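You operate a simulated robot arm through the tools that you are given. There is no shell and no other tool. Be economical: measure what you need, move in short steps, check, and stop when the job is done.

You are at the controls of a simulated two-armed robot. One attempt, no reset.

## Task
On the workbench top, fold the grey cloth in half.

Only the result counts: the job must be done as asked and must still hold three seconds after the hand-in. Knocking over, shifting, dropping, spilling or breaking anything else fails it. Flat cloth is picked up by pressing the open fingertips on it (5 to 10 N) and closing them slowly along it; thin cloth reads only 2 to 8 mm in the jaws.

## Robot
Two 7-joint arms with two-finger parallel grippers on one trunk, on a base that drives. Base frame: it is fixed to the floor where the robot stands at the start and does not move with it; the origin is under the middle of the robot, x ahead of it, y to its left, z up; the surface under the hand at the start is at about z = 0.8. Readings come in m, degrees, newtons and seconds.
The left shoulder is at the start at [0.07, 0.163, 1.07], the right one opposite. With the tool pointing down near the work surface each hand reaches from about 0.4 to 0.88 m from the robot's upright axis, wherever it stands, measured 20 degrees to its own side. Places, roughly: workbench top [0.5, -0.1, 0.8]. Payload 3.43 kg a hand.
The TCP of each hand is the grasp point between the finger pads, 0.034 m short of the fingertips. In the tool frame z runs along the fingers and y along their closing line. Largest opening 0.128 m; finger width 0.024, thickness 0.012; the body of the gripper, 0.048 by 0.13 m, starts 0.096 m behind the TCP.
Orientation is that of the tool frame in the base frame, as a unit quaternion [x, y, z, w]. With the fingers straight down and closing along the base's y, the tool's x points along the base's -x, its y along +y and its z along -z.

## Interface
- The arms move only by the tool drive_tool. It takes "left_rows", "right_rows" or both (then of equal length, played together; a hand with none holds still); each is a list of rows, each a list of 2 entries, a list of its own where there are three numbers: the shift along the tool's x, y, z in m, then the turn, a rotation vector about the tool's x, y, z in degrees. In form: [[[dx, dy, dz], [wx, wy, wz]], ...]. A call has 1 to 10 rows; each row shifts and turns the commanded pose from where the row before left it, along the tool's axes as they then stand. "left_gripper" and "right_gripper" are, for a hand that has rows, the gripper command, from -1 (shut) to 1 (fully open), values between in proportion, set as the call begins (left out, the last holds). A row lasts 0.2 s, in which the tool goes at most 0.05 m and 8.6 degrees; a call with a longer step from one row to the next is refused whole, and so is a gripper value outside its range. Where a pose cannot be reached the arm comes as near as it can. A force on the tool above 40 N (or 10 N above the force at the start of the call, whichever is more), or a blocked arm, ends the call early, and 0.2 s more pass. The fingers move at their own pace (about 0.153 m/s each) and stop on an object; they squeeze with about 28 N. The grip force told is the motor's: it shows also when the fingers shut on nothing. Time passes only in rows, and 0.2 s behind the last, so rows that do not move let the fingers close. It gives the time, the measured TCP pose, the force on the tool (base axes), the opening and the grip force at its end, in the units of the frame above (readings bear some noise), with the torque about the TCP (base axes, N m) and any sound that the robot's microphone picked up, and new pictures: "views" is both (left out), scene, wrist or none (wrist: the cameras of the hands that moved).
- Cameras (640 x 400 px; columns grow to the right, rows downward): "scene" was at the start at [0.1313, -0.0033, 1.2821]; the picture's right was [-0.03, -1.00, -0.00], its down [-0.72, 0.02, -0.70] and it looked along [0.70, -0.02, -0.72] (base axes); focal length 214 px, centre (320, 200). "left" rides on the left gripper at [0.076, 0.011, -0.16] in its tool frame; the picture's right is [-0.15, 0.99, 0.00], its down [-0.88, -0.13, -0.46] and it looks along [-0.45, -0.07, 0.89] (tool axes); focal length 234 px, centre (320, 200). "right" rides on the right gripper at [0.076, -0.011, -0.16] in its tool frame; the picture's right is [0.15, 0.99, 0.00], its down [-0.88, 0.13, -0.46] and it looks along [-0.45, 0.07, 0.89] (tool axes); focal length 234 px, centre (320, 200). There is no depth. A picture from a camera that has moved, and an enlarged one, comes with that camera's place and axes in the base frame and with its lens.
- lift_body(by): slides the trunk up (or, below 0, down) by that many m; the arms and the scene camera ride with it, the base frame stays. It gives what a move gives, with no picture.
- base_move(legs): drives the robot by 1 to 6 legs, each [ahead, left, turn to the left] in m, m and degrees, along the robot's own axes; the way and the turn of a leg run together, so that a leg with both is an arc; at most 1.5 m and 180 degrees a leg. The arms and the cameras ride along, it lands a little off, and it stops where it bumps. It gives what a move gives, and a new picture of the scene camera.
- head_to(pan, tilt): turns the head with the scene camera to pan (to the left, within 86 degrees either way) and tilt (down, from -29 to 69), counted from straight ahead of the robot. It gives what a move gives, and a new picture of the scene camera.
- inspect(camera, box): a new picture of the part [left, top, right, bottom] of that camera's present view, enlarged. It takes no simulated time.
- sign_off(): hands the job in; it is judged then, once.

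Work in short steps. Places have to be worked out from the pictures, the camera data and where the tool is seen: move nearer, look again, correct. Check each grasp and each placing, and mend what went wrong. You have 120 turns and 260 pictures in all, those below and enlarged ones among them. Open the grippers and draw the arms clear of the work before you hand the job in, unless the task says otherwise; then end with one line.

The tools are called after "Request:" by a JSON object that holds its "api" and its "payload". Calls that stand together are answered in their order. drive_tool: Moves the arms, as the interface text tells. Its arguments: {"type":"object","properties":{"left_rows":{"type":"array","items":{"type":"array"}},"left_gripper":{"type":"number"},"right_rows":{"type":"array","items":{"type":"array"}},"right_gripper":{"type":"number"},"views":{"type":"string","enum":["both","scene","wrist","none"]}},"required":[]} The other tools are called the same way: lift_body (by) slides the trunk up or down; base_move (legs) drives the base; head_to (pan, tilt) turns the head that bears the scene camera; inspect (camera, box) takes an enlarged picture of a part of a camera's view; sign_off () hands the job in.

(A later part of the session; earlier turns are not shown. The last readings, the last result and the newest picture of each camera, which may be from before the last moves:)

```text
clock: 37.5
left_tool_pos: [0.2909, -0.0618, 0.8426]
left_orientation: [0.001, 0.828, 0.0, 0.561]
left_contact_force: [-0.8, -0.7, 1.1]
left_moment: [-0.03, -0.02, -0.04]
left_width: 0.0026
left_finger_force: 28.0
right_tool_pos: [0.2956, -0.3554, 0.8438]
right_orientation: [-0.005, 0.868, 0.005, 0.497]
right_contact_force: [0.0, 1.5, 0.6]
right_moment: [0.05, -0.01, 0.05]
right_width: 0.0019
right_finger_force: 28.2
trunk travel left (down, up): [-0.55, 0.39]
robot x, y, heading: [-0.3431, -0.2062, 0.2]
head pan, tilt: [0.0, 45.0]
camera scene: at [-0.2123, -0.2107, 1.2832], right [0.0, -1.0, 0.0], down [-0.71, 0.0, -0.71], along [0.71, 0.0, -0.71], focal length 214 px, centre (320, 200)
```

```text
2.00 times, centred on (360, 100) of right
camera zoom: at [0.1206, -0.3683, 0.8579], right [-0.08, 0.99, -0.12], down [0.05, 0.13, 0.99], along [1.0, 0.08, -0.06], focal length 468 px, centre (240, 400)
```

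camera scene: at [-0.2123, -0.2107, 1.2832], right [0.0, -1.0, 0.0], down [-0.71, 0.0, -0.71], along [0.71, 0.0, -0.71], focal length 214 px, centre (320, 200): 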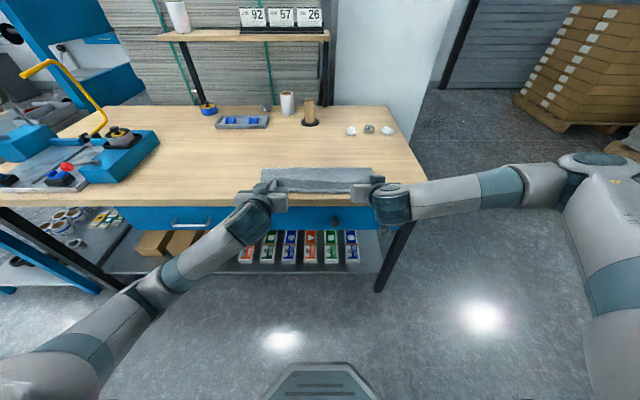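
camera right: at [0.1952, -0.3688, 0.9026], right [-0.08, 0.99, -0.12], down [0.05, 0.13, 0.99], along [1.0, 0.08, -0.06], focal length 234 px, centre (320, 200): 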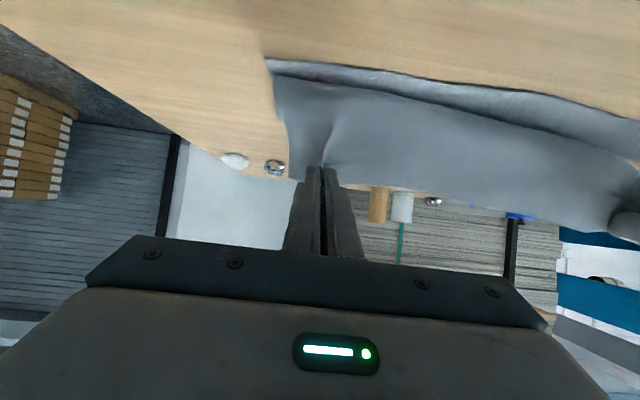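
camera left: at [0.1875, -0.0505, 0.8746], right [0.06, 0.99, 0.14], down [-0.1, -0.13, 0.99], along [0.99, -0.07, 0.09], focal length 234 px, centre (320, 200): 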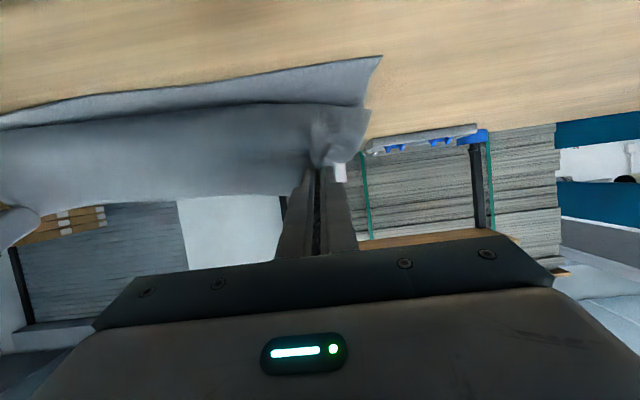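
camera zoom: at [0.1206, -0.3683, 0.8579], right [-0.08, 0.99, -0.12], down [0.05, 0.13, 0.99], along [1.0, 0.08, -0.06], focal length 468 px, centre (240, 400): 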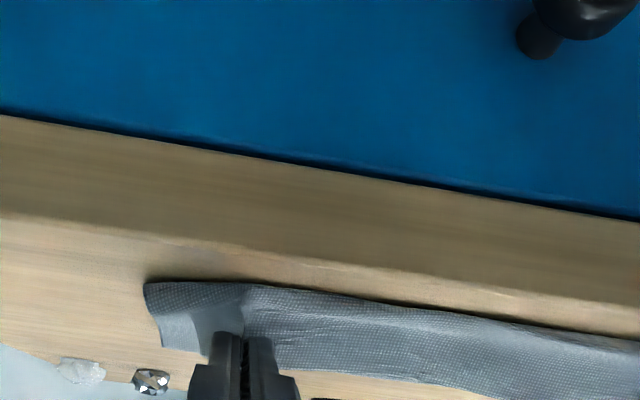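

There's still some roll under the grip. I'll raise 5 cm so the sheet pulls straight from the fold up to the tips, and release from there so the edge drops forward.

Request:
{"api": "lift_body", "payload": {"by": 0.05}}

Request:
{"api": "inspect", "payload": {"camera": "scene", "box": [220, 100, 420, 225]}}

Request:
{"api": "inspect", "payload": {"camera": "right", "box": [200, 0, 520, 200]}}

```text
clock: 38.4
left_tool_pos: [0.2923, -0.0633, 0.8908]
left_orientation: [0.002, 0.828, -0.001, 0.561]
left_contact_force: [0.7, -1.4, 0.2]
left_moment: [-0.02, 0.06, -0.05]
left_width: 0.0025
left_finger_force: 27.9
right_tool_pos: [0.2969, -0.3558, 0.8932]
right_orientation: [-0.004, 0.867, 0.004, 0.498]
right_contact_force: [0.1, 1.2, -0.8]
right_moment: [0.05, -0.03, 0.02]
right_width: 0.0018
right_finger_force: 27.9
trunk travel left (down, up): [-0.6, 0.34]
robot x, y, heading: [-0.3471, -0.2095, -0.2]
head pan, tilt: [0.0, 45.0]
```

```text
3.20 times, centred on (320, 162) of scene
camera zoom: at [-0.2113, -0.2107, 1.3331], right [0.0, -1.0, 0.0], down [-0.71, 0.0, -0.71], along [0.71, 0.0, -0.71], focal length 686 px, centre (320, 320)
```

zoom: 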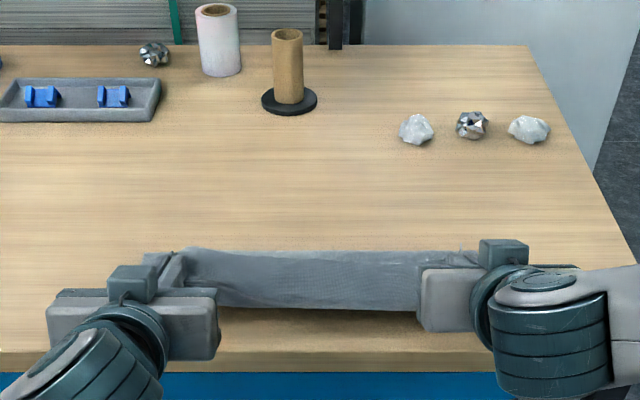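

```text
2.00 times, centred on (360, 100) of right
camera zoom: at [0.1212, -0.3682, 0.9075], right [-0.08, 0.99, -0.12], down [0.05, 0.13, 0.99], along [1.0, 0.08, -0.06], focal length 468 px, centre (240, 400)
```

zoom: 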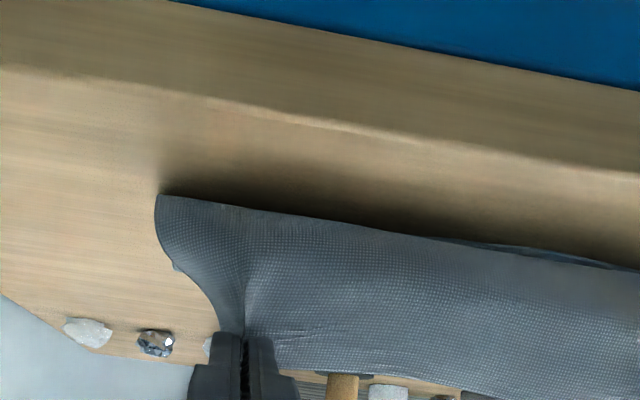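

The roll persists because the grip holds the edge facing +x. A better way is to lift the cloth fully so it hangs, then lay it with the fold on my side and bring the held edge back over to +x, which is the natural direction for this grip. I'll level the tools and raise first.

Request:
{"api": "drive_tool", "payload": {"left_rows": [[[-0.0174, 0, 0.0093], [0, 8.5, 0]], [[-0.0186, 0, 0.0068], [0, 8.5, 0]], [[-0.0193, 0, 0.0041], [0, 8.5, 0]], [[-0.0197, 0, 0.0014], [0, 8.5, 0]], [[-0.0197, 0, -0.0014], [0, 8.5, 0]], [[-0.0193, 0, -0.0041], [0, 8.5, 0]], [[-0.0186, 0, -0.0067], [0, 8.5, 0]], [[-0.0175, 0, -0.0093], [0, 8.5, 0]]], "right_rows": [[[-0.0174, 0, 0.0093], [0, 7.5, 0]], [[-0.0186, 0, 0.0068], [0, 7.5, 0]], [[-0.0193, 0, 0.0041], [0, 7.5, 0]], [[-0.0197, 0, 0.0014], [0, 7.5, 0]], [[-0.0197, 0, -0.0014], [0, 7.5, 0]], [[-0.0193, 0, -0.0041], [0, 7.5, 0]], [[-0.0186, 0, -0.0067], [0, 7.5, 0]], [[-0.0175, 0, -0.0093], [0, 7.5, 0]]], "views": "both"}}

```text
clock: 40.2
left_tool_pos: [0.4148, -0.0622, 0.9902]
left_orientation: [0.001, 1.0, 0.0, 0.001]
left_contact_force: [0.4, -0.2, -0.1]
left_moment: [-0.04, -0.02, 0.02]
left_width: 0.0024
left_finger_force: 28.0
right_tool_pos: [0.4293, -0.3535, 0.9779]
right_orientation: [-0.006, 1.0, 0.002, -0.005]
right_contact_force: [0.2, 0.5, -0.4]
right_moment: [0.03, 0.0, -0.01]
right_width: 0.0021
right_finger_force: 27.8
trunk travel left (down, up): [-0.6, 0.34]
robot x, y, heading: [-0.3406, -0.2111, 0.1]
head pan, tilt: [0.0, 45.0]
camera scene: at [-0.2104, -0.2106, 1.3329], right [0.0, -1.0, 0.0], down [-0.71, 0.0, -0.71], along [0.71, 0.0, -0.71], focal length 214 px, centre (320, 200)
camera right: at [0.3551, -0.3659, 1.1382], right [-0.16, 0.99, 0.01], down [0.88, 0.14, 0.45], along [0.44, 0.08, -0.89], focal length 234 px, centre (320, 200)
camera left: at [0.338, -0.05, 1.1477], right [0.15, 0.99, 0.0], down [0.88, -0.13, 0.46], along [0.45, -0.07, -0.89], focal length 234 px, centre (320, 200)
```

scene: 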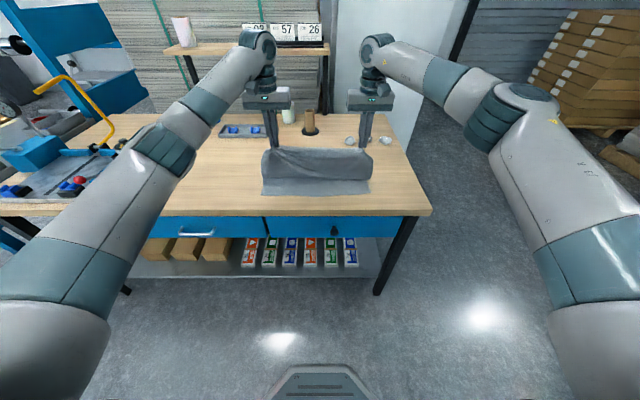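
right: 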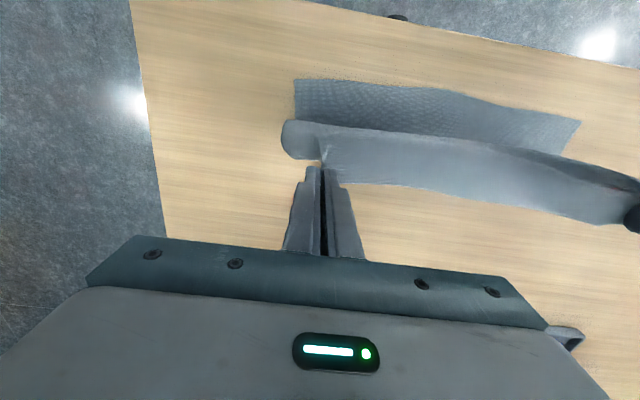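
left: 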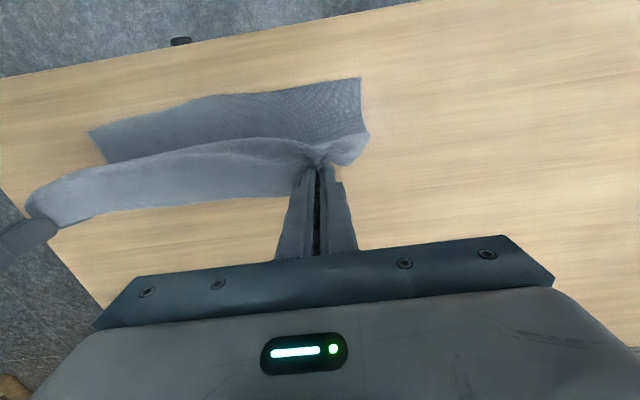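

The cloth is peeling up nicely. I'll raise the trunk 14 cm so it hangs, then drive forward 12 cm.

Request:
{"api": "lift_body", "payload": {"by": 0.15}}

Request:
{"api": "base_move", "payload": {"legs": [[0.13, 0, 0]]}}

Request:
{"api": "inspect", "payload": {"camera": "right", "box": [0, 0, 640, 400]}}

```text
clock: 41.9
left_tool_pos: [0.4137, -0.0621, 1.1402]
left_orientation: [0.0, 1.0, 0.0, 0.002]
left_contact_force: [0.7, -0.9, -0.2]
left_moment: [-0.04, -0.03, 0.01]
left_width: 0.0024
left_finger_force: 27.9
right_tool_pos: [0.4289, -0.3546, 1.1283]
right_orientation: [-0.006, 1.0, 0.001, -0.003]
right_contact_force: [0.7, 1.3, 1.4]
right_moment: [0.04, 0.0, -0.03]
right_width: 0.0021
right_finger_force: 28.0
trunk travel left (down, up): [-0.75, 0.19]
robot x, y, heading: [-0.3433, -0.2095, -0.2]
head pan, tilt: [0.0, 45.0]
```

```text
clock: 43.2
left_tool_pos: [0.5414, -0.0625, 1.1417]
left_orientation: [0.0, 1.0, 0.0, 0.003]
left_contact_force: [0.9, -1.2, -0.6]
left_moment: [-0.05, -0.02, 0.0]
left_width: 0.0026
left_finger_force: 27.9
right_tool_pos: [0.5565, -0.3533, 1.131]
right_orientation: [-0.006, 1.0, 0.002, -0.002]
right_contact_force: [0.1, 0.1, 0.7]
right_moment: [0.07, -0.02, 0.01]
right_width: 0.0019
right_finger_force: 28.0
trunk travel left (down, up): [-0.75, 0.19]
robot x, y, heading: [-0.2148, -0.2101, -0.0]
head pan, tilt: [0.0, 45.0]
camera scene: at [-0.084, -0.2106, 1.4834], right [0.0, -1.0, 0.0], down [-0.71, 0.0, -0.71], along [0.71, 0.0, -0.71], focal length 214 px, centre (320, 200)
```

scene: 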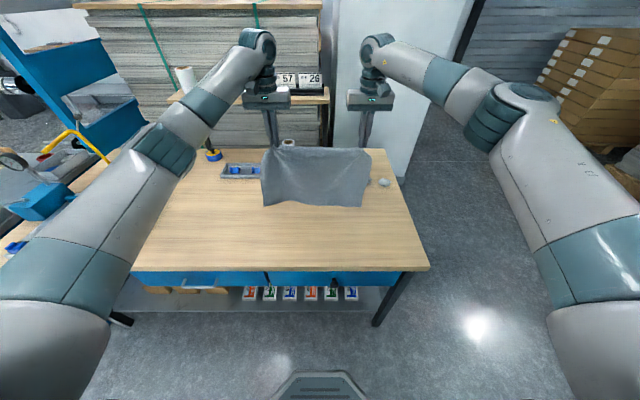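

```text
1.00 times, centred on (320, 200) of right (not enlarged: the box is as wide or as high as the picture)
camera zoom: at [0.4819, -0.3653, 1.2898], right [-0.16, 0.99, 0.0], down [0.88, 0.14, 0.45], along [0.45, 0.08, -0.89], focal length 234 px, centre (320, 200)
```

zoom: 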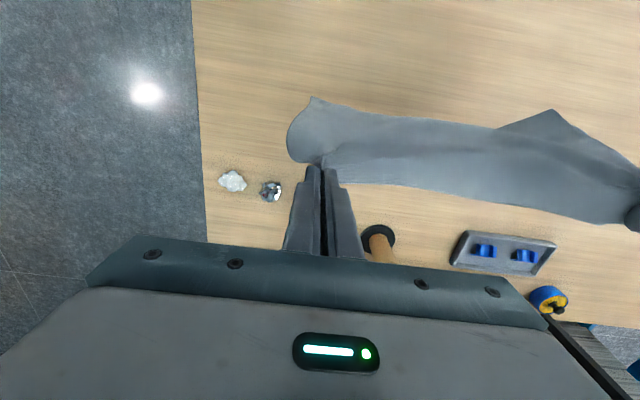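

The cloth hangs freely. I'll equalize the hands (same x and height) and lower until the bottom edge is just about to touch.

Request:
{"api": "drive_tool", "payload": {"left_rows": [[[0, 0, 0.016], [0, 0, 0]], [[0, 0, 0.016], [0, 0, 0]], [[0, 0, 0.016], [0, 0, 0]], [[0, 0, 0], [0, 0, 0]]], "right_rows": [[[0.005, 0, 0.0123], [0, 0, 0]], [[0.005, 0, 0.0123], [0, 0, 0]], [[0.005, 0, 0.0123], [0, 0, 0]], [[0, 0, 0], [0, 0, 0]]], "views": "both"}}

Request:
{"api": "inspect", "payload": {"camera": "scene", "box": [220, 120, 420, 245]}}

```text
clock: 44.2
left_tool_pos: [0.5426, -0.0612, 1.0939]
left_orientation: [0.0, 1.0, 0.0, 0.003]
left_contact_force: [0.0, -1.0, 0.4]
left_moment: [-0.07, -0.01, 0.03]
left_width: 0.0024
left_finger_force: 27.7
right_tool_pos: [0.5427, -0.3543, 1.0929]
right_orientation: [-0.006, 1.0, 0.001, -0.002]
right_contact_force: [0.4, 1.6, -0.5]
right_moment: [0.02, -0.04, -0.03]
right_width: 0.0021
right_finger_force: 27.7
trunk travel left (down, up): [-0.75, 0.19]
robot x, y, heading: [-0.2141, -0.2138, 0.0]
head pan, tilt: [0.0, 45.0]
camera scene: at [-0.0834, -0.2105, 1.4833], right [0.0, -1.0, 0.0], down [-0.71, 0.0, -0.71], along [0.71, 0.0, -0.71], focal length 214 px, centre (320, 200)
camera right: at [0.4677, -0.3654, 1.2527], right [-0.16, 0.99, 0.0], down [0.88, 0.14, 0.45], along [0.45, 0.07, -0.89], focal length 234 px, centre (320, 200)
camera left: at [0.4648, -0.0492, 1.251], right [0.15, 0.99, 0.0], down [0.88, -0.13, 0.46], along [0.46, -0.07, -0.89], focal length 234 px, centre (320, 200)
```

scene: 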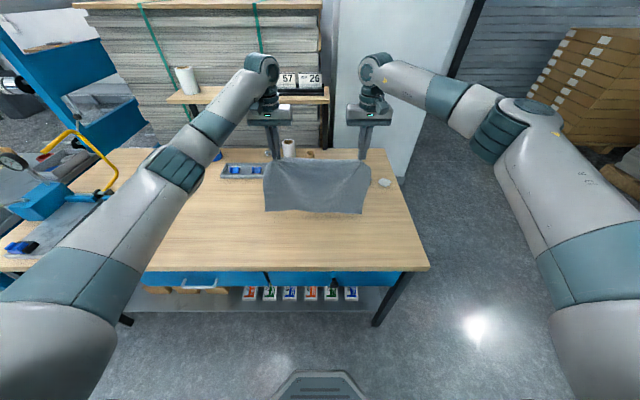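
right: 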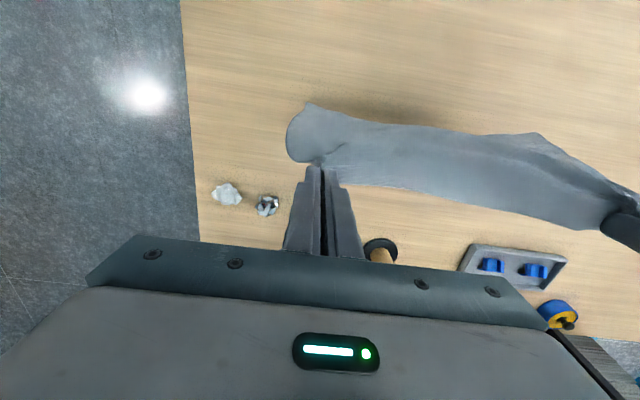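
left: 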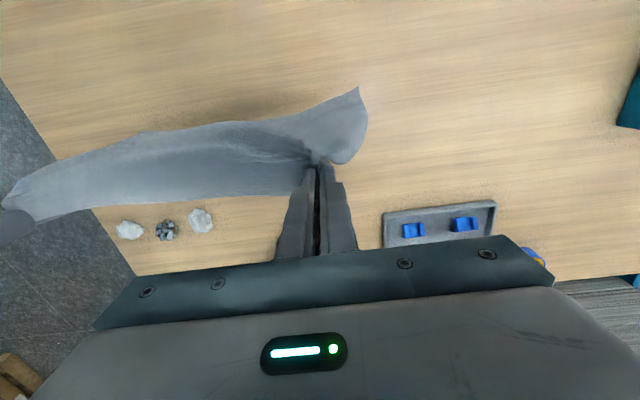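

```text
3.20 times, centred on (320, 182) of scene
camera zoom: at [-0.0834, -0.2105, 1.4833], right [0.0, -1.0, 0.0], down [-0.71, 0.0, -0.71], along [0.71, 0.0, -0.71], focal length 686 px, centre (320, 256)
```

zoom: 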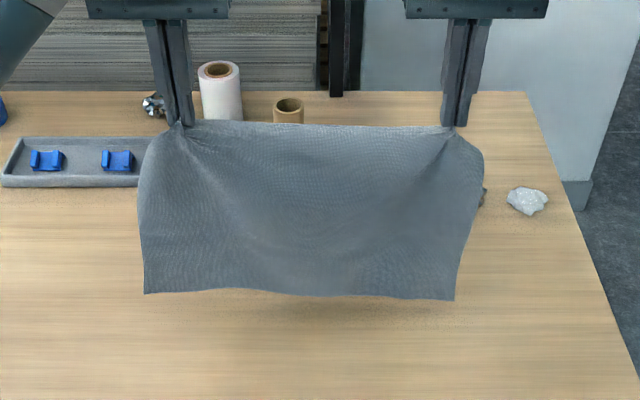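

The bottom edge hangs at about x 0.52, just above the table. I'll move the hands toward me while lowering, so the sheet lays down from the bottom edge.

Request:
{"api": "drive_tool", "payload": {"left_rows": [[[0.005, 0, 0.012], [0, 0, 0]], [[0.013, 0, 0.013], [0, 0, 0]], [[0.015, 0, 0.013], [0, 0, 0]], [[0.015, 0, 0.013], [0, 0, 0]]], "right_rows": [[[0.005, 0, 0.012], [0, 0, 0]], [[0.013, 0, 0.013], [0, 0, 0]], [[0.015, 0, 0.013], [0, 0, 0]], [[0.015, 0, 0.013], [0, 0, 0]]], "views": "wrist"}}

Request:
{"api": "inspect", "payload": {"camera": "scene", "box": [220, 120, 420, 245]}}

```text
clock: 45.2
left_tool_pos: [0.4952, -0.0613, 1.0417]
left_orientation: [0.001, 1.0, 0.001, 0.001]
left_contact_force: [-0.2, -0.2, 0.0]
left_moment: [-0.03, 0.0, 0.04]
left_width: 0.0024
left_finger_force: 28.3
right_tool_pos: [0.4939, -0.3536, 1.0427]
right_orientation: [-0.006, 1.0, 0.002, -0.003]
right_contact_force: [-0.4, 1.0, -0.7]
right_moment: [0.05, 0.01, 0.0]
right_width: 0.0022
right_finger_force: 27.9
trunk travel left (down, up): [-0.75, 0.19]
robot x, y, heading: [-0.2122, -0.2086, 0.0]
head pan, tilt: [0.0, 45.0]
camera right: at [0.4197, -0.3654, 1.202], right [-0.16, 0.99, 0.0], down [0.88, 0.14, 0.45], along [0.45, 0.07, -0.89], focal length 234 px, centre (320, 200)
camera left: at [0.418, -0.0497, 1.1991], right [0.15, 0.99, 0.0], down [0.88, -0.13, 0.46], along [0.45, -0.07, -0.89], focal length 234 px, centre (320, 200)
```

right: 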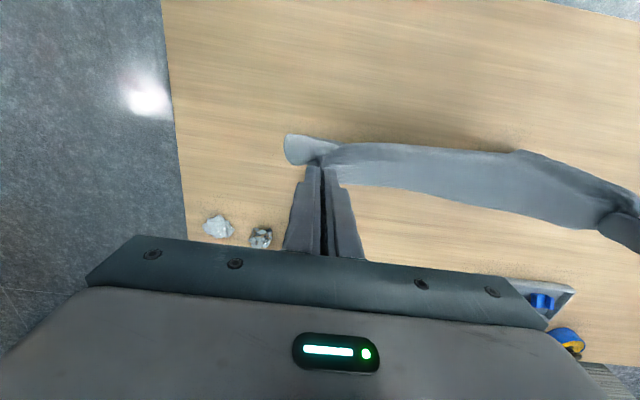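
left: 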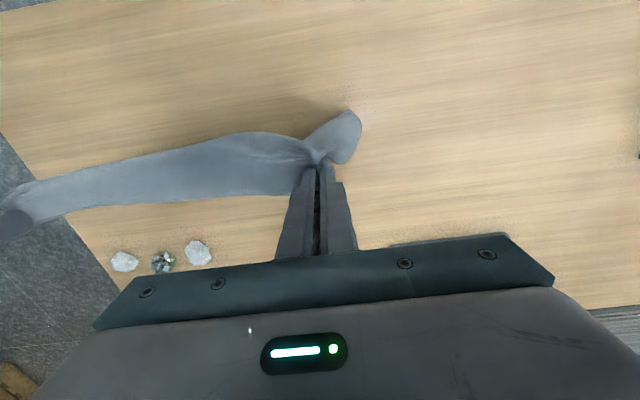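

```text
3.20 times, centred on (320, 182) of scene
camera zoom: at [-0.0826, -0.2108, 1.4832], right [0.0, -1.0, 0.0], down [-0.71, 0.0, -0.71], along [0.71, 0.0, -0.71], focal length 686 px, centre (320, 256)
```

zoom: 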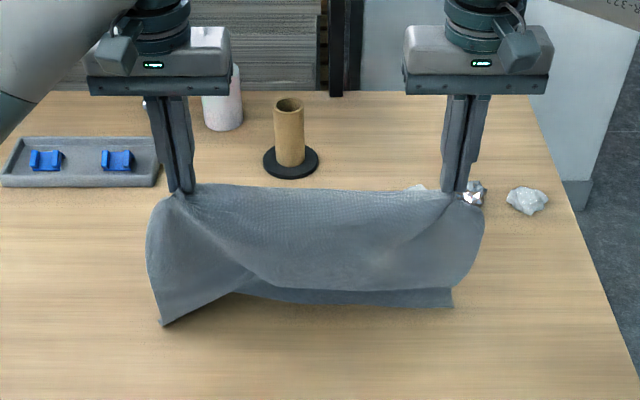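

The left bottom corner bent toward me. I'll lift back up and forward, then drag the bottom edge lightly toward me so it trails properly.

Request:
{"api": "drive_tool", "payload": {"left_rows": [[[0, 0, -0.025], [0, 0, 0]], [[0, 0, -0.03], [0, 0, 0]], [[-0.03, 0, 0], [0, 0, 0]], [[-0.03, 0, 0], [0, 0, 0]], [[0, 0, 0], [0, 0, 0]], [[0, 0, 0], [0, 0, 0]], [[0, 0, 0.01], [0, 0, 0]]], "right_rows": [[[0, 0, -0.025], [0, 0, 0]], [[0, 0, -0.03], [0, 0, 0]], [[-0.03, 0, 0], [0, 0, 0]], [[-0.03, 0, 0], [0, 0, 0]], [[0, 0, 0], [0, 0, 0]], [[0, 0, 0], [0, 0, 0]], [[0, 0, 0.01], [0, 0, 0]]], "views": "wrist"}}

Request:
{"api": "inspect", "payload": {"camera": "scene", "box": [220, 120, 420, 245]}}

```text
clock: 46.8
left_tool_pos: [0.5557, -0.0613, 1.0859]
left_orientation: [0.0, 1.0, 0.0, 0.001]
left_contact_force: [-0.6, -1.2, -0.7]
left_moment: [-0.03, 0.03, 0.02]
left_width: 0.0025
left_finger_force: 27.7
right_tool_pos: [0.5555, -0.3536, 1.086]
right_orientation: [-0.005, 1.0, 0.002, -0.003]
right_contact_force: [-0.3, 0.7, -0.5]
right_moment: [0.04, 0.01, -0.02]
right_width: 0.002
right_finger_force: 28.1
trunk travel left (down, up): [-0.75, 0.19]
robot x, y, heading: [-0.2158, -0.2071, -0.0]
head pan, tilt: [0.0, 45.0]
camera right: at [0.4805, -0.3655, 1.2452], right [-0.16, 0.99, 0.0], down [0.88, 0.14, 0.45], along [0.44, 0.07, -0.89], focal length 234 px, centre (320, 200)
camera left: at [0.4787, -0.0494, 1.2444], right [0.15, 0.99, 0.0], down [0.88, -0.13, 0.46], along [0.45, -0.07, -0.89], focal length 234 px, centre (320, 200)
```

right: 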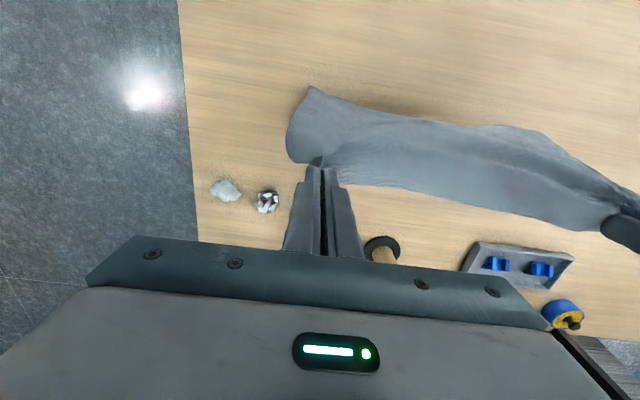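
left: 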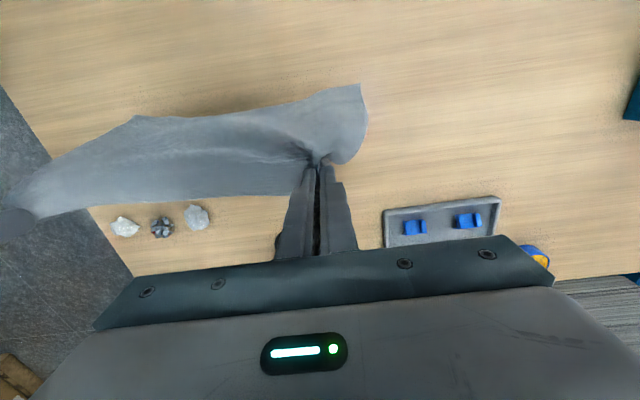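

```text
3.20 times, centred on (320, 182) of scene
camera zoom: at [-0.0816, -0.2107, 1.4831], right [0.0, -1.0, 0.0], down [-0.71, 0.0, -0.71], along [0.71, 0.0, -0.71], focal length 686 px, centre (320, 256)
```

zoom: 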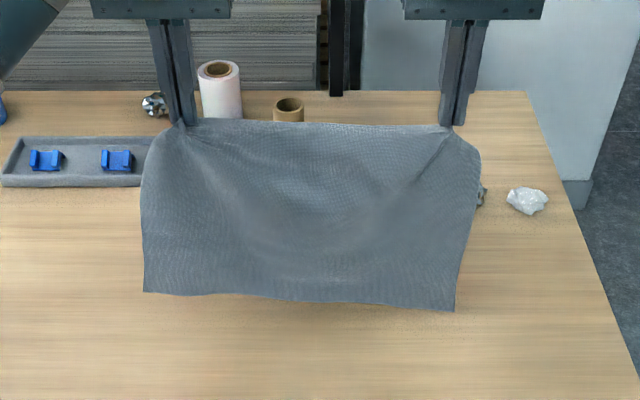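

Both corners hang free again. I'll tilt the grip to 40° so the sheet leaves the fingers more vertically, then drag toward me with only slight lowering so the bottom trails behind.

Request:
{"api": "drive_tool", "payload": {"left_rows": [[[0.0047, 0, 0.0003], [0, -8, 0]], [[0.0047, 0, 0.0003], [0, -8, 0]], [[0.0047, 0, 0.0003], [0, -8, 0]], [[0.0047, 0, 0.0003], [0, -8, 0]], [[0.0047, 0, 0.0003], [0, -8, 0]], [[0, 0, 0], [0, 0, 0]], [[0.0217, 0, -0.0052], [0, 0, 0]], [[0.0185, 0, -0.009], [0, 0, 0]], [[0.0153, 0, -0.0129], [0, 0, 0]], [[0.0153, 0, -0.0129], [0, 0, 0]]], "right_rows": [[[0.0047, 0, 0.0003], [0, -8, 0]], [[0.0047, 0, 0.0003], [0, -8, 0]], [[0.0047, 0, 0.0003], [0, -8, 0]], [[0.0047, 0, 0.0003], [0, -8, 0]], [[0.0047, 0, 0.0003], [0, -8, 0]], [[0, 0, 0], [0, 0, 0]], [[0.0217, 0, -0.0052], [0, 0, 0]], [[0.0185, 0, -0.009], [0, 0, 0]], [[0.0153, 0, -0.0129], [0, 0, 0]], [[0.0153, 0, -0.0129], [0, 0, 0]]], "views": "wrist"}}

Request:
{"api": "inspect", "payload": {"camera": "scene", "box": [220, 120, 420, 245]}}

```text
clock: 49.0
left_tool_pos: [0.4532, -0.0615, 1.0645]
left_orientation: [0.0, 0.939, 0.0, 0.345]
left_contact_force: [-0.7, -1.1, 0.2]
left_moment: [-0.05, 0.0, 0.0]
left_width: 0.0023
left_finger_force: 27.9
right_tool_pos: [0.4524, -0.3556, 1.0655]
right_orientation: [-0.005, 0.94, 0.004, 0.341]
right_contact_force: [0.1, 1.6, 0.4]
right_moment: [0.02, 0.0, 0.0]
right_width: 0.002
right_finger_force: 27.8
trunk travel left (down, up): [-0.75, 0.19]
robot x, y, heading: [-0.2131, -0.2117, 0.0]
head pan, tilt: [0.0, 45.0]
camera right: at [0.2919, -0.3675, 1.139], right [-0.12, 0.99, -0.09], down [0.38, 0.13, 0.91], along [0.92, 0.08, -0.4], focal length 234 px, centre (320, 200)
camera left: at [0.2907, -0.0495, 1.1358], right [0.11, 0.99, 0.09], down [0.38, -0.13, 0.92], along [0.92, -0.07, -0.39], focal length 234 px, centre (320, 200)
```

right: 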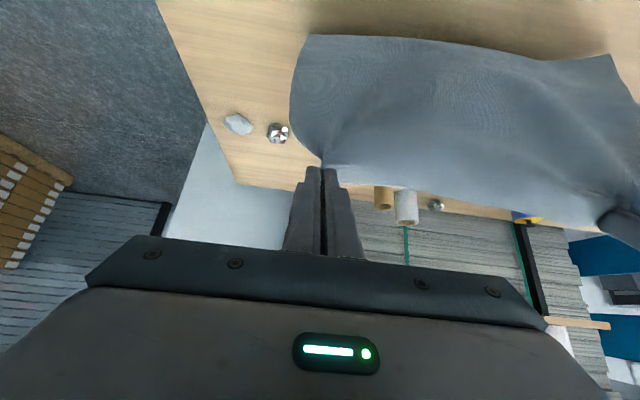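
left: 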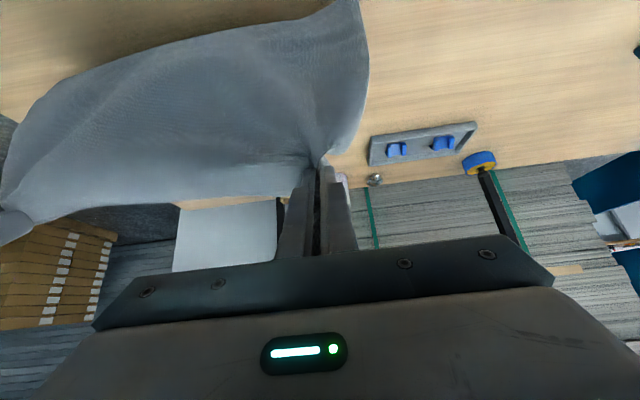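

```text
3.20 times, centred on (320, 182) of scene
camera zoom: at [-0.0839, -0.2108, 1.4833], right [0.0, -1.0, 0.0], down [-0.71, 0.0, -0.71], along [0.71, 0.0, -0.71], focal length 686 px, centre (320, 256)
```

zoom: 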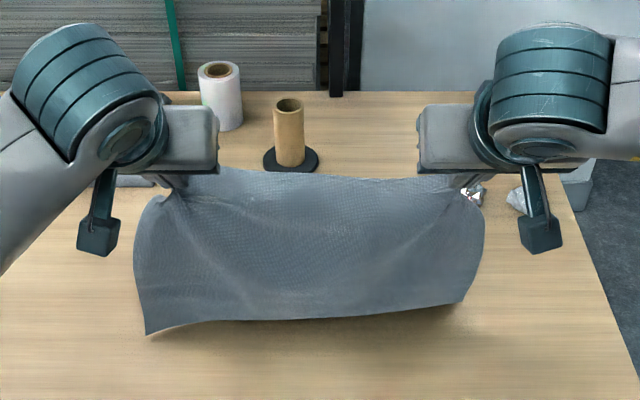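

The left bottom corner still bends the wrong way. It's more reliable to lay the cloth flat again (near edge first, moving forward) and refold with a jaw-along-x grip that acts as a hinge. First I'll level, lift slightly and move toward me.

Request:
{"api": "drive_tool", "payload": {"left_rows": [[[-0.0097, 0, -0.0063], [0, 8, 0]], [[-0.0089, 0, -0.0071], [0, 8, 0]], [[-0.008, 0, -0.0076], [0, 8, 0]], [[-0.0069, 0, -0.008], [0, 8, 0]], [[-0.0057, 0, -0.0082], [0, 8, 0]], [[0.025, 0, 0], [0, 0, 0]], [[0.025, 0, 0], [0, 0, 0]], [[0.025, 0, 0], [0, 0, 0]], [[0.025, 0, 0], [0, 0, 0]], [[0, 0, 0], [0, 0, 0]]], "right_rows": [[[-0.0097, 0, -0.0063], [0, 8, 0]], [[-0.0089, 0, -0.0071], [0, 8, 0]], [[-0.008, 0, -0.0076], [0, 8, 0]], [[-0.0069, 0, -0.008], [0, 8, 0]], [[-0.0057, 0, -0.0082], [0, 8, 0]], [[0.025, 0, 0], [0, 0, 0]], [[0.025, 0, 0], [0, 0, 0]], [[0.025, 0, 0], [0, 0, 0]], [[0.025, 0, 0], [0, 0, 0]], [[0, 0, 0], [0, 0, 0]]], "views": "scene"}}

```text
clock: 51.2
left_tool_pos: [0.3736, -0.0615, 1.1123]
left_orientation: [0.0, 1.0, 0.0, 0.002]
left_contact_force: [0.6, -3.3, -0.7]
left_moment: [-0.11, -0.03, 0.0]
left_width: 0.0025
left_finger_force: 28.7
right_tool_pos: [0.375, -0.3559, 1.1147]
right_orientation: [-0.006, 1.0, 0.001, -0.004]
right_contact_force: [-0.3, 3.2, -1.0]
right_moment: [0.09, 0.0, -0.04]
right_width: 0.0021
right_finger_force: 28.1
trunk travel left (down, up): [-0.75, 0.19]
robot x, y, heading: [-0.2194, -0.2107, -0.4]
head pan, tilt: [0.0, 45.0]
camera scene: at [-0.0814, -0.2105, 1.483], right [0.0, -1.0, 0.0], down [-0.71, 0.0, -0.71], along [0.71, 0.0, -0.71], focal length 214 px, centre (320, 200)
```

scene: 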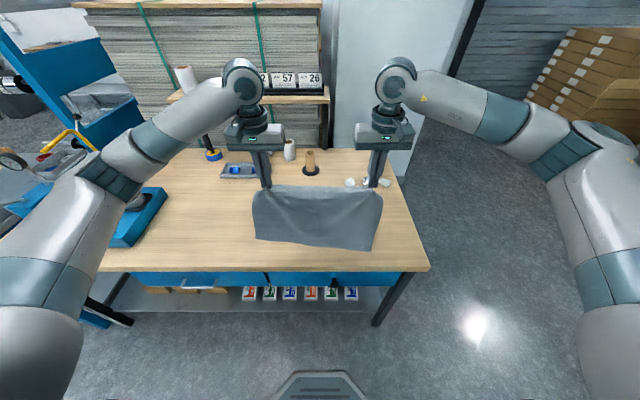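

The bottom edge hangs at about x 0.35, which suits laying flat. I'll sweep the hands forward and down in an arc.

Request:
{"api": "drive_tool", "payload": {"left_rows": [[[-0.011, 0, 0.029], [0, 0, 0]], [[-0.025, 0, 0.015], [0, 0, 0]], [[-0.03, 0, 0.01], [0, 0, 0]], [[-0.03, 0, 0.015], [0, 0, 0]], [[-0.03, 0, 0.025], [0, 0, 0]], [[-0.03, 0, 0.03], [0, 0, 0]], [[-0.025, 0, 0.035], [0, 0, 0]], [[-0.02, 0, 0.04], [0, 0, 0]], [[-0.015, 0, 0.03], [0, 0, 0]]], "right_rows": [[[-0.011, 0, 0.029], [0, 0, 0]], [[-0.025, 0, 0.015], [0, 0, 0]], [[-0.03, 0, 0.01], [0, 0, 0]], [[-0.03, 0, 0.015], [0, 0, 0]], [[-0.03, 0, 0.025], [0, 0, 0]], [[-0.03, 0, 0.03], [0, 0, 0]], [[-0.025, 0, 0.035], [0, 0, 0]], [[-0.02, 0, 0.04], [0, 0, 0]], [[-0.015, 0, 0.03], [0, 0, 0]]], "views": "scene"}}

Request:
{"api": "inspect", "payload": {"camera": "scene", "box": [220, 140, 420, 265]}}

```text
clock: 53.2
left_tool_pos: [0.5913, -0.062, 0.8831]
left_orientation: [0.0, 1.0, 0.0, 0.002]
left_contact_force: [0.4, 0.1, -0.9]
left_moment: [-0.06, 0.03, 0.04]
left_width: 0.0023
left_finger_force: 27.4
right_tool_pos: [0.5885, -0.352, 0.8833]
right_orientation: [-0.006, 1.0, 0.002, -0.003]
right_contact_force: [0.0, 0.4, 0.7]
right_moment: [0.01, -0.02, -0.01]
right_width: 0.0019
right_finger_force: 28.1
trunk travel left (down, up): [-0.75, 0.19]
robot x, y, heading: [-0.2124, -0.2136, 0.0]
head pan, tilt: [0.0, 45.0]
camera scene: at [-0.0811, -0.2103, 1.4831], right [0.0, -1.0, 0.0], down [-0.71, 0.0, -0.71], along [0.71, 0.0, -0.71], focal length 214 px, centre (320, 200)
```

scene: 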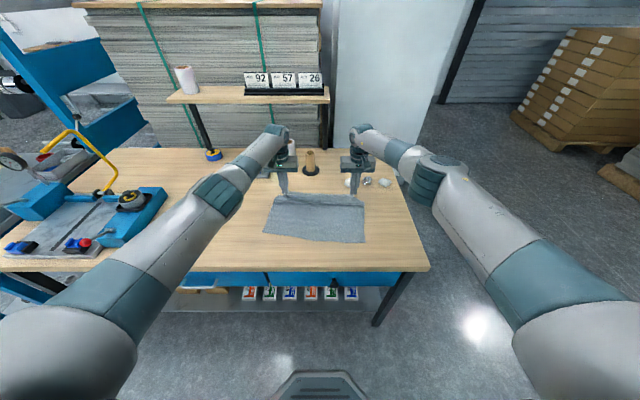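

```text
3.20 times, centred on (320, 202) of scene
camera zoom: at [-0.0811, -0.2103, 1.4831], right [0.0, -1.0, 0.0], down [-0.71, 0.0, -0.71], along [0.71, 0.0, -0.71], focal length 686 px, centre (320, 192)
```

zoom: 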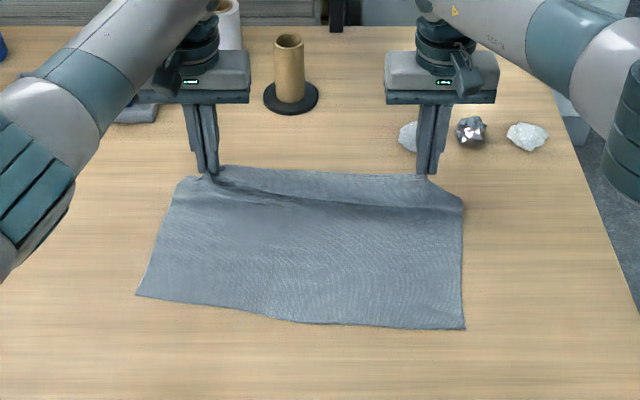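

The cloth is lying down but skewed: near edge x≈0.42 on the left and 0.38 on the right. I'll drive forward 5 cm, then extend the left hand 4 cm more while lowering both, to lay it flat.

Request:
{"api": "base_move", "payload": {"legs": [[0.05, 0, 0]]}}

Request:
{"api": "drive_tool", "payload": {"left_rows": [[[-0.015, 0, 0.012], [0, 0, 0]], [[-0.015, 0, 0.012], [0, 0, 0]], [[-0.01, 0, 0.012], [0, 0, 0]], [[0, 0.002, 0.007], [0, 0, 0]]], "right_rows": [[[0, 0, 0.012], [0, 0, 0]], [[0, 0, 0.012], [0, 0, 0]], [[0, 0, 0.012], [0, 0, 0]], [[0, -0.002, 0.007], [0, 0, 0]]], "views": "scene"}}

Request:
{"api": "inspect", "payload": {"camera": "scene", "box": [220, 140, 420, 265]}}

```text
clock: 54.1
left_tool_pos: [0.6385, -0.0626, 0.8867]
left_orientation: [0.0, 1.0, 0.0, 0.004]
left_contact_force: [-0.1, 0.4, 0.4]
left_moment: [-0.05, 0.01, -0.02]
left_width: 0.0024
left_finger_force: 28.0
right_tool_pos: [0.636, -0.3538, 0.8867]
right_orientation: [-0.006, 1.0, 0.002, -0.002]
right_contact_force: [-1.0, -0.3, 0.1]
right_moment: [0.01, 0.0, -0.02]
right_width: 0.0021
right_finger_force: 28.0
trunk travel left (down, up): [-0.75, 0.19]
robot x, y, heading: [-0.1653, -0.21, 0.3]
head pan, tilt: [0.0, 45.0]
camera scene: at [-0.0365, -0.2107, 1.4837], right [0.0, -1.0, 0.0], down [-0.71, 0.0, -0.71], along [0.71, 0.0, -0.71], focal length 214 px, centre (320, 200)
```

scene: 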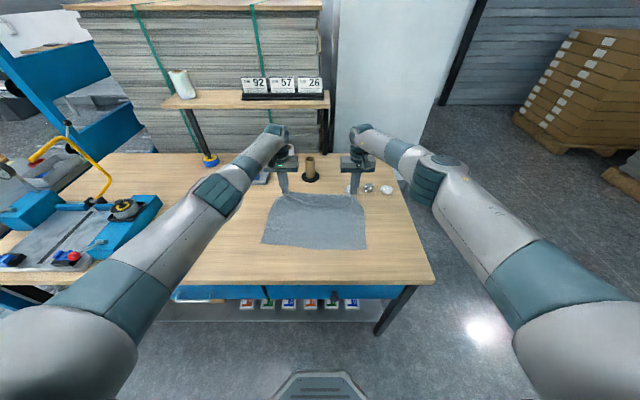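

```text
clock: 55.1
left_tool_pos: [0.6441, -0.0545, 0.8453]
left_orientation: [0.001, 1.0, 0.0, 0.002]
left_contact_force: [-1.2, -8.3, -0.3]
left_moment: [-0.3, -0.02, 0.03]
left_width: 0.0024
left_finger_force: 28.1
left hand out of reach, approached as far as the arm can: row 1, 2, 3, 4
right_tool_pos: [0.6366, -0.3536, 0.8418]
right_orientation: [-0.007, 1.0, 0.003, -0.002]
right_contact_force: [0.0, 9.4, -0.7]
right_moment: [0.33, -0.03, -0.15]
right_width: 0.0024
right_finger_force: 28.2
trunk travel left (down, up): [-0.75, 0.19]
robot x, y, heading: [-0.1656, -0.2091, -0.1]
head pan, tilt: [0.0, 45.0]
camera scene: at [-0.0344, -0.2117, 1.4833], right [0.0, -1.0, 0.0], down [-0.71, 0.0, -0.71], along [0.71, 0.0, -0.71], focal length 214 px, centre (320, 200)
```

scene: 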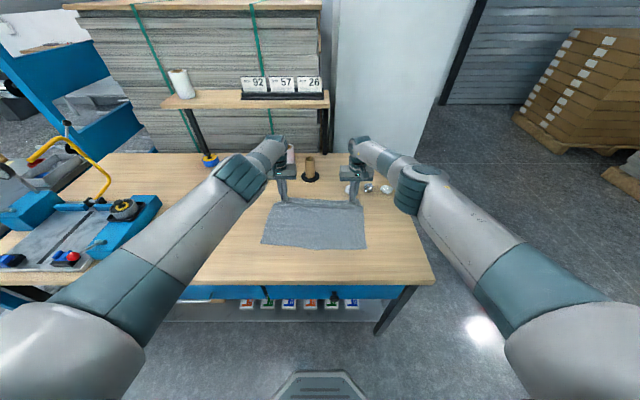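

```text
3.20 times, centred on (320, 202) of scene
camera zoom: at [-0.0344, -0.2117, 1.4833], right [0.0, -1.0, 0.0], down [-0.71, 0.0, -0.71], along [0.71, 0.0, -0.71], focal length 686 px, centre (320, 192)
```

zoom: 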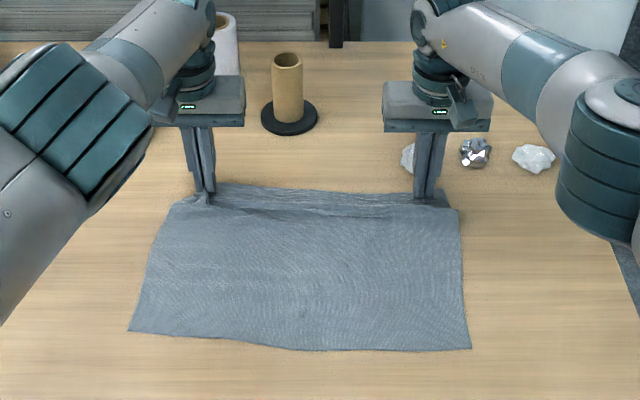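

Reach is limited because the trunk is high, but the cloth is nearly flat (near edge x≈0.40–0.42). I'll release here and rise straight up.

Request:
{"api": "drive_tool", "payload": {"right_rows": [[[0, 0.004, 0.003], [0, 0, 0]], [[0, 0, 0], [0, 0, 0]]], "right_gripper": -0.6, "views": "none"}}

Request:
{"api": "drive_tool", "payload": {"left_rows": [[[0, 0, 0], [0, 0, 0]], [[0, 0, 0], [0, 0, 0]]], "left_gripper": -0.6, "views": "none"}}

Request:
{"api": "lift_body", "payload": {"by": 0.12}}

Request:
{"api": "inspect", "payload": {"camera": "scene", "box": [220, 160, 420, 285]}}

```text
clock: 55.7
left_tool_pos: [0.6437, -0.0518, 0.8441]
left_orientation: [0.001, 1.0, 0.001, 0.002]
left_contact_force: [-0.3, -0.1, -0.2]
left_moment: [0.01, 0.0, -0.02]
left_width: 0.0022
left_finger_force: 28.1
right_tool_pos: [0.6364, -0.3512, 0.8383]
right_orientation: [-0.006, 1.0, 0.001, -0.004]
right_contact_force: [0.1, -0.6, -0.5]
right_moment: [0.0, 0.0, 0.01]
right_width: 0.0257
right_finger_force: 0.1
trunk travel left (down, up): [-0.75, 0.19]
robot x, y, heading: [-0.1646, -0.2065, -0.0]
head pan, tilt: [0.0, 45.0]
```

```text
clock: 56.3
left_tool_pos: [0.6454, -0.0511, 0.8442]
left_orientation: [0.0, 1.0, 0.0, 0.002]
left_contact_force: [-0.5, 0.3, 0.3]
left_moment: [-0.01, -0.01, 0.0]
left_width: 0.0257
left_finger_force: 0.1
right_tool_pos: [0.6363, -0.3508, 0.8389]
right_orientation: [-0.007, 1.0, 0.002, -0.003]
right_contact_force: [-0.1, -0.5, -0.8]
right_moment: [0.01, 0.01, -0.01]
right_width: 0.0257
right_finger_force: 0.0
trunk travel left (down, up): [-0.75, 0.19]
robot x, y, heading: [-0.1621, -0.2107, -0.2]
head pan, tilt: [0.0, 45.0]
```

```text
clock: 57.8
left_tool_pos: [0.6435, -0.0512, 0.9632]
left_orientation: [0.0, 1.0, 0.0, 0.002]
left_contact_force: [-0.2, 0.2, 0.3]
left_moment: [0.02, -0.01, -0.01]
left_width: 0.0257
left_finger_force: 0.0
right_tool_pos: [0.6368, -0.3491, 0.959]
right_orientation: [-0.006, 1.0, 0.003, -0.002]
right_contact_force: [0.1, 0.4, 0.0]
right_moment: [0.0, -0.03, 0.0]
right_width: 0.0254
right_finger_force: 0.1
trunk travel left (down, up): [-0.87, 0.07]
robot x, y, heading: [-0.1672, -0.2097, 0.2]
head pan, tilt: [0.0, 45.0]
```

```text
3.20 times, centred on (320, 222) of scene
camera zoom: at [-0.0329, -0.2107, 1.6031], right [0.0, -1.0, 0.0], down [-0.71, 0.0, -0.71], along [0.71, 0.0, -0.71], focal length 686 px, centre (320, 128)
```

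zoom: 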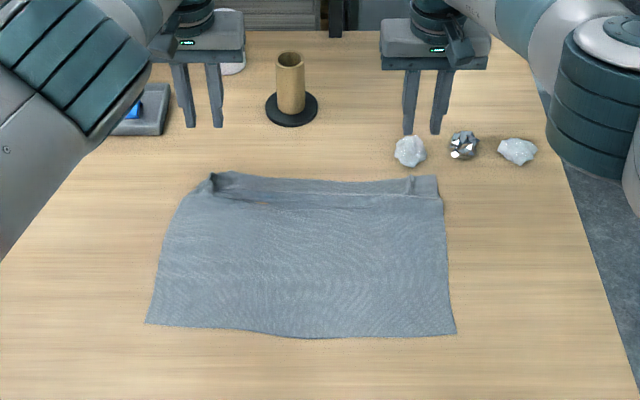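

The cloth is nearly flat: far edge x≈0.667, near edge x≈0.40–0.416. I'll bring the arms up and back, lower the trunk to its original height, and yaw the jaws 90° so they close along x.

Request:
{"api": "drive_tool", "payload": {"left_rows": [[[0.01, 0, -0.015], [0, 0, 8.5]], [[0.01, 0, -0.015], [0, 0, 8.5]], [[0.01, 0.002, -0.015], [0, 0, 8.5]], [[0.008, 0.004, -0.015], [0, 0, 8.5]], [[0.006, 0.006, -0.015], [0, 0, 8.5]], [[0.004, 0.008, -0.015], [0, 0, 8.5]], [[0, 0, -0.015], [0, 0, 8.5]], [[0, 0, -0.015], [0, 0, 8.5]], [[0, 0, -0.015], [0, 0, 8.5]], [[0, 0, -0.015], [0, 0, 8.5]]], "right_rows": [[[0.01, 0, -0.015], [0, 0, -8.5]], [[0.01, 0, -0.015], [0, 0, -8.5]], [[0.01, -0.002, -0.015], [0, 0, -8.5]], [[0.008, -0.004, -0.015], [0, 0, -8.5]], [[0.006, -0.006, -0.015], [0, 0, -8.5]], [[0.004, -0.008, -0.015], [0, 0, -8.5]], [[0, 0, -0.015], [0, 0, -8.5]], [[0, 0, -0.015], [0, 0, -8.5]], [[0, 0, -0.015], [0, 0, -8.5]], [[0, 0, -0.015], [0, 0, -8.5]]], "views": "scene"}}

Request:
{"api": "lift_body", "payload": {"by": -0.17}}

```text
clock: 60.0
left_tool_pos: [0.667, -0.028, 1.1041]
left_orientation: [0.676, 0.737, 0.001, 0.001]
left_contact_force: [-1.0, 0.0, 0.0]
left_moment: [0.0, 0.01, 0.01]
left_width: 0.0258
left_finger_force: 0.0
left hand out of reach, approached as far as the arm can: row 1, 2, 3, 4, 5, 7, 9
right_tool_pos: [0.5853, -0.3761, 1.0042]
right_orientation: [-0.274, 0.962, 0.003, -0.002]
right_contact_force: [-0.7, 0.0, 0.0]
right_moment: [0.0, -0.03, -0.03]
right_width: 0.0255
right_finger_force: 0.0
right hand out of reach, approached as far as the arm can: row 4, 5, 6, 7, 8, 9, 10
trunk travel left (down, up): [-0.87, 0.07]
robot x, y, heading: [-0.1615, -0.2114, 0.1]
head pan, tilt: [0.0, 45.0]
camera scene: at [-0.0334, -0.2105, 1.6032], right [0.0, -1.0, 0.0], down [-0.71, 0.0, -0.71], along [0.71, 0.0, -0.71], focal length 214 px, centre (320, 200)
```

scene: 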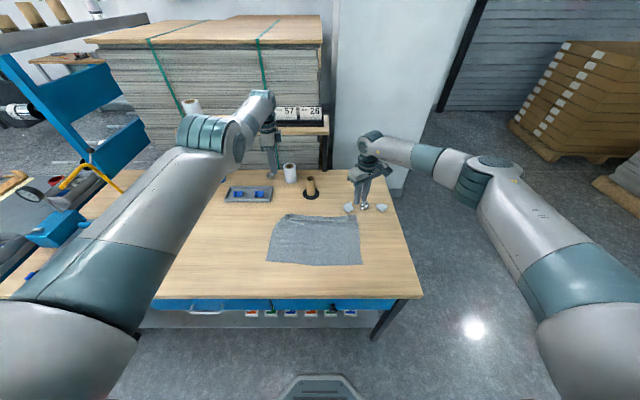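

```text
clock: 62.0
left_tool_pos: [0.6676, -0.0267, 0.9342]
left_orientation: [0.676, 0.737, 0.001, 0.001]
left_contact_force: [-0.2, -0.4, -0.2]
left_moment: [0.0, 0.01, 0.02]
left_width: 0.0256
left_finger_force: 0.0
right_tool_pos: [0.5854, -0.3757, 0.835]
right_orientation: [-0.274, 0.962, 0.002, -0.001]
right_contact_force: [0.7, 0.8, 7.6]
right_moment: [-0.09, -0.08, -0.03]
right_width: 0.0258
right_finger_force: 0.1
trunk travel left (down, up): [-0.7, 0.24]
robot x, y, heading: [-0.1677, -0.2074, -0.1]
head pan, tilt: [0.0, 45.0]
```

The right hand's yaw stopped at 32°, and lowering the trunk brought it into light contact with the cloth (7.6 N). I'll raise it at once and try yawing it the other way.

Request:
{"api": "drive_tool", "payload": {"right_rows": [[[0, 0, -0.03], [0, 0, 0]], [[0, 0, -0.03], [0, 0, 0]], [[0, 0, -0.03], [0, 0, 8]], [[0, 0, -0.02], [0, 0, 8]], [[0, 0, 0], [0, 0, 8]], [[0, 0, 0], [0, 0, 8]], [[0, 0, 0], [0, 0, 8]], [[0, 0, 0], [0, 0, 8]], [[0, 0, 0], [0, 0, 8]], [[0, 0, 0], [0, 0, 8]]], "views": "scene"}}

```text
clock: 64.2
left_tool_pos: [0.6683, -0.0264, 0.9336]
left_orientation: [0.676, 0.737, 0.0, 0.0]
left_contact_force: [0.2, 0.2, 0.3]
left_moment: [-0.01, 0.01, -0.02]
left_width: 0.0253
left_finger_force: 0.0
right_tool_pos: [0.5866, -0.3759, 0.9455]
right_orientation: [0.278, 0.961, 0.001, -0.003]
right_contact_force: [-0.2, -0.4, -0.1]
right_moment: [0.01, 0.03, 0.03]
right_width: 0.0254
right_finger_force: 0.1
trunk travel left (down, up): [-0.7, 0.24]
robot x, y, heading: [-0.1673, -0.2106, -0.1]
head pan, tilt: [0.0, 45.0]
camera scene: at [-0.0332, -0.2107, 1.4332], right [0.0, -1.0, 0.0], down [-0.71, 0.0, -0.71], along [0.71, 0.0, -0.71], focal length 214 px, centre (320, 200)
```

scene: 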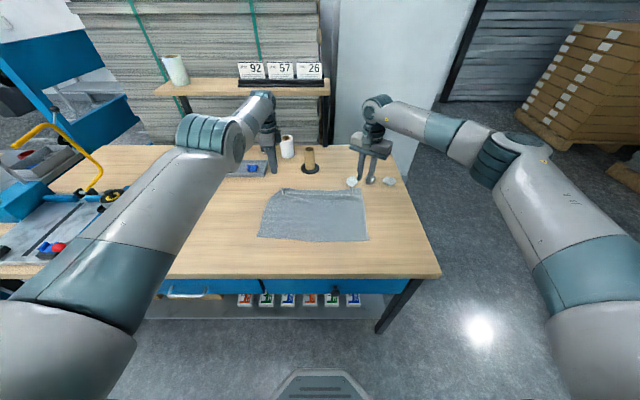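

The right hand turns freely this way, so I'll continue to about 90°.

Request:
{"api": "drive_tool", "payload": {"right_rows": [[[0, 0, 0], [0, 0, 8.3]], [[0, 0, 0], [0, 0, 8.3]], [[0, 0, 0], [0, 0, 8.3]], [[0, 0, 0], [0, 0, 8.3]], [[0, 0, 0], [0, 0, 8.3]], [[0, 0, 0], [0, 0, 8.3]], [[0, 0, 0], [0, 0, 8.3]]], "views": "scene"}}

Request:
{"api": "inspect", "payload": {"camera": "scene", "box": [220, 140, 420, 265]}}

```text
clock: 65.8
left_tool_pos: [0.6676, -0.0273, 0.9342]
left_orientation: [0.676, 0.737, 0.001, 0.0]
left_contact_force: [-0.2, 0.8, -0.2]
left_moment: [0.0, -0.02, 0.03]
left_width: 0.0256
left_finger_force: 0.1
right_tool_pos: [0.5873, -0.3765, 0.9437]
right_orientation: [0.709, 0.705, -0.002, -0.003]
right_contact_force: [0.1, -0.3, 0.1]
right_moment: [0.02, -0.01, -0.01]
right_width: 0.0256
right_finger_force: 0.1
trunk travel left (down, up): [-0.7, 0.24]
robot x, y, heading: [-0.1637, -0.2064, -0.0]
head pan, tilt: [0.0, 45.0]
camera scene: at [-0.0332, -0.2107, 1.4332], right [0.0, -1.0, 0.0], down [-0.71, 0.0, -0.71], along [0.71, 0.0, -0.71], focal length 214 px, centre (320, 200)
```

scene: 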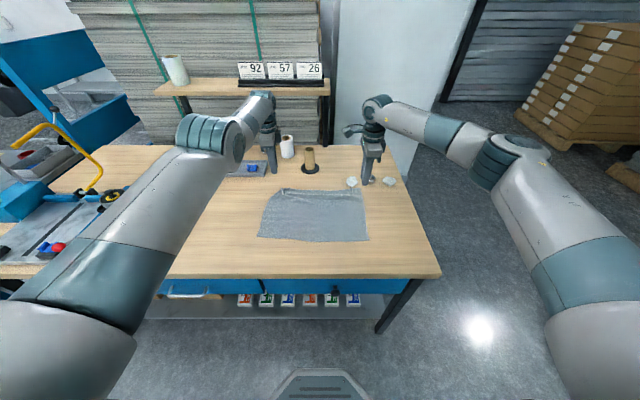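

```text
3.20 times, centred on (320, 202) of scene
camera zoom: at [-0.0332, -0.2107, 1.4332], right [0.0, -1.0, 0.0], down [-0.71, 0.0, -0.71], along [0.71, 0.0, -0.71], focal length 686 px, centre (320, 192)
```

zoom: 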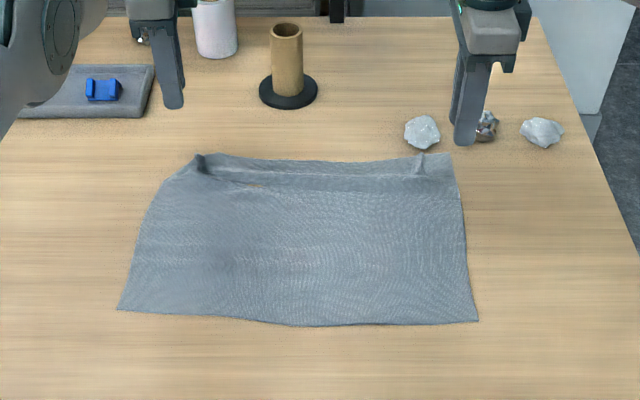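

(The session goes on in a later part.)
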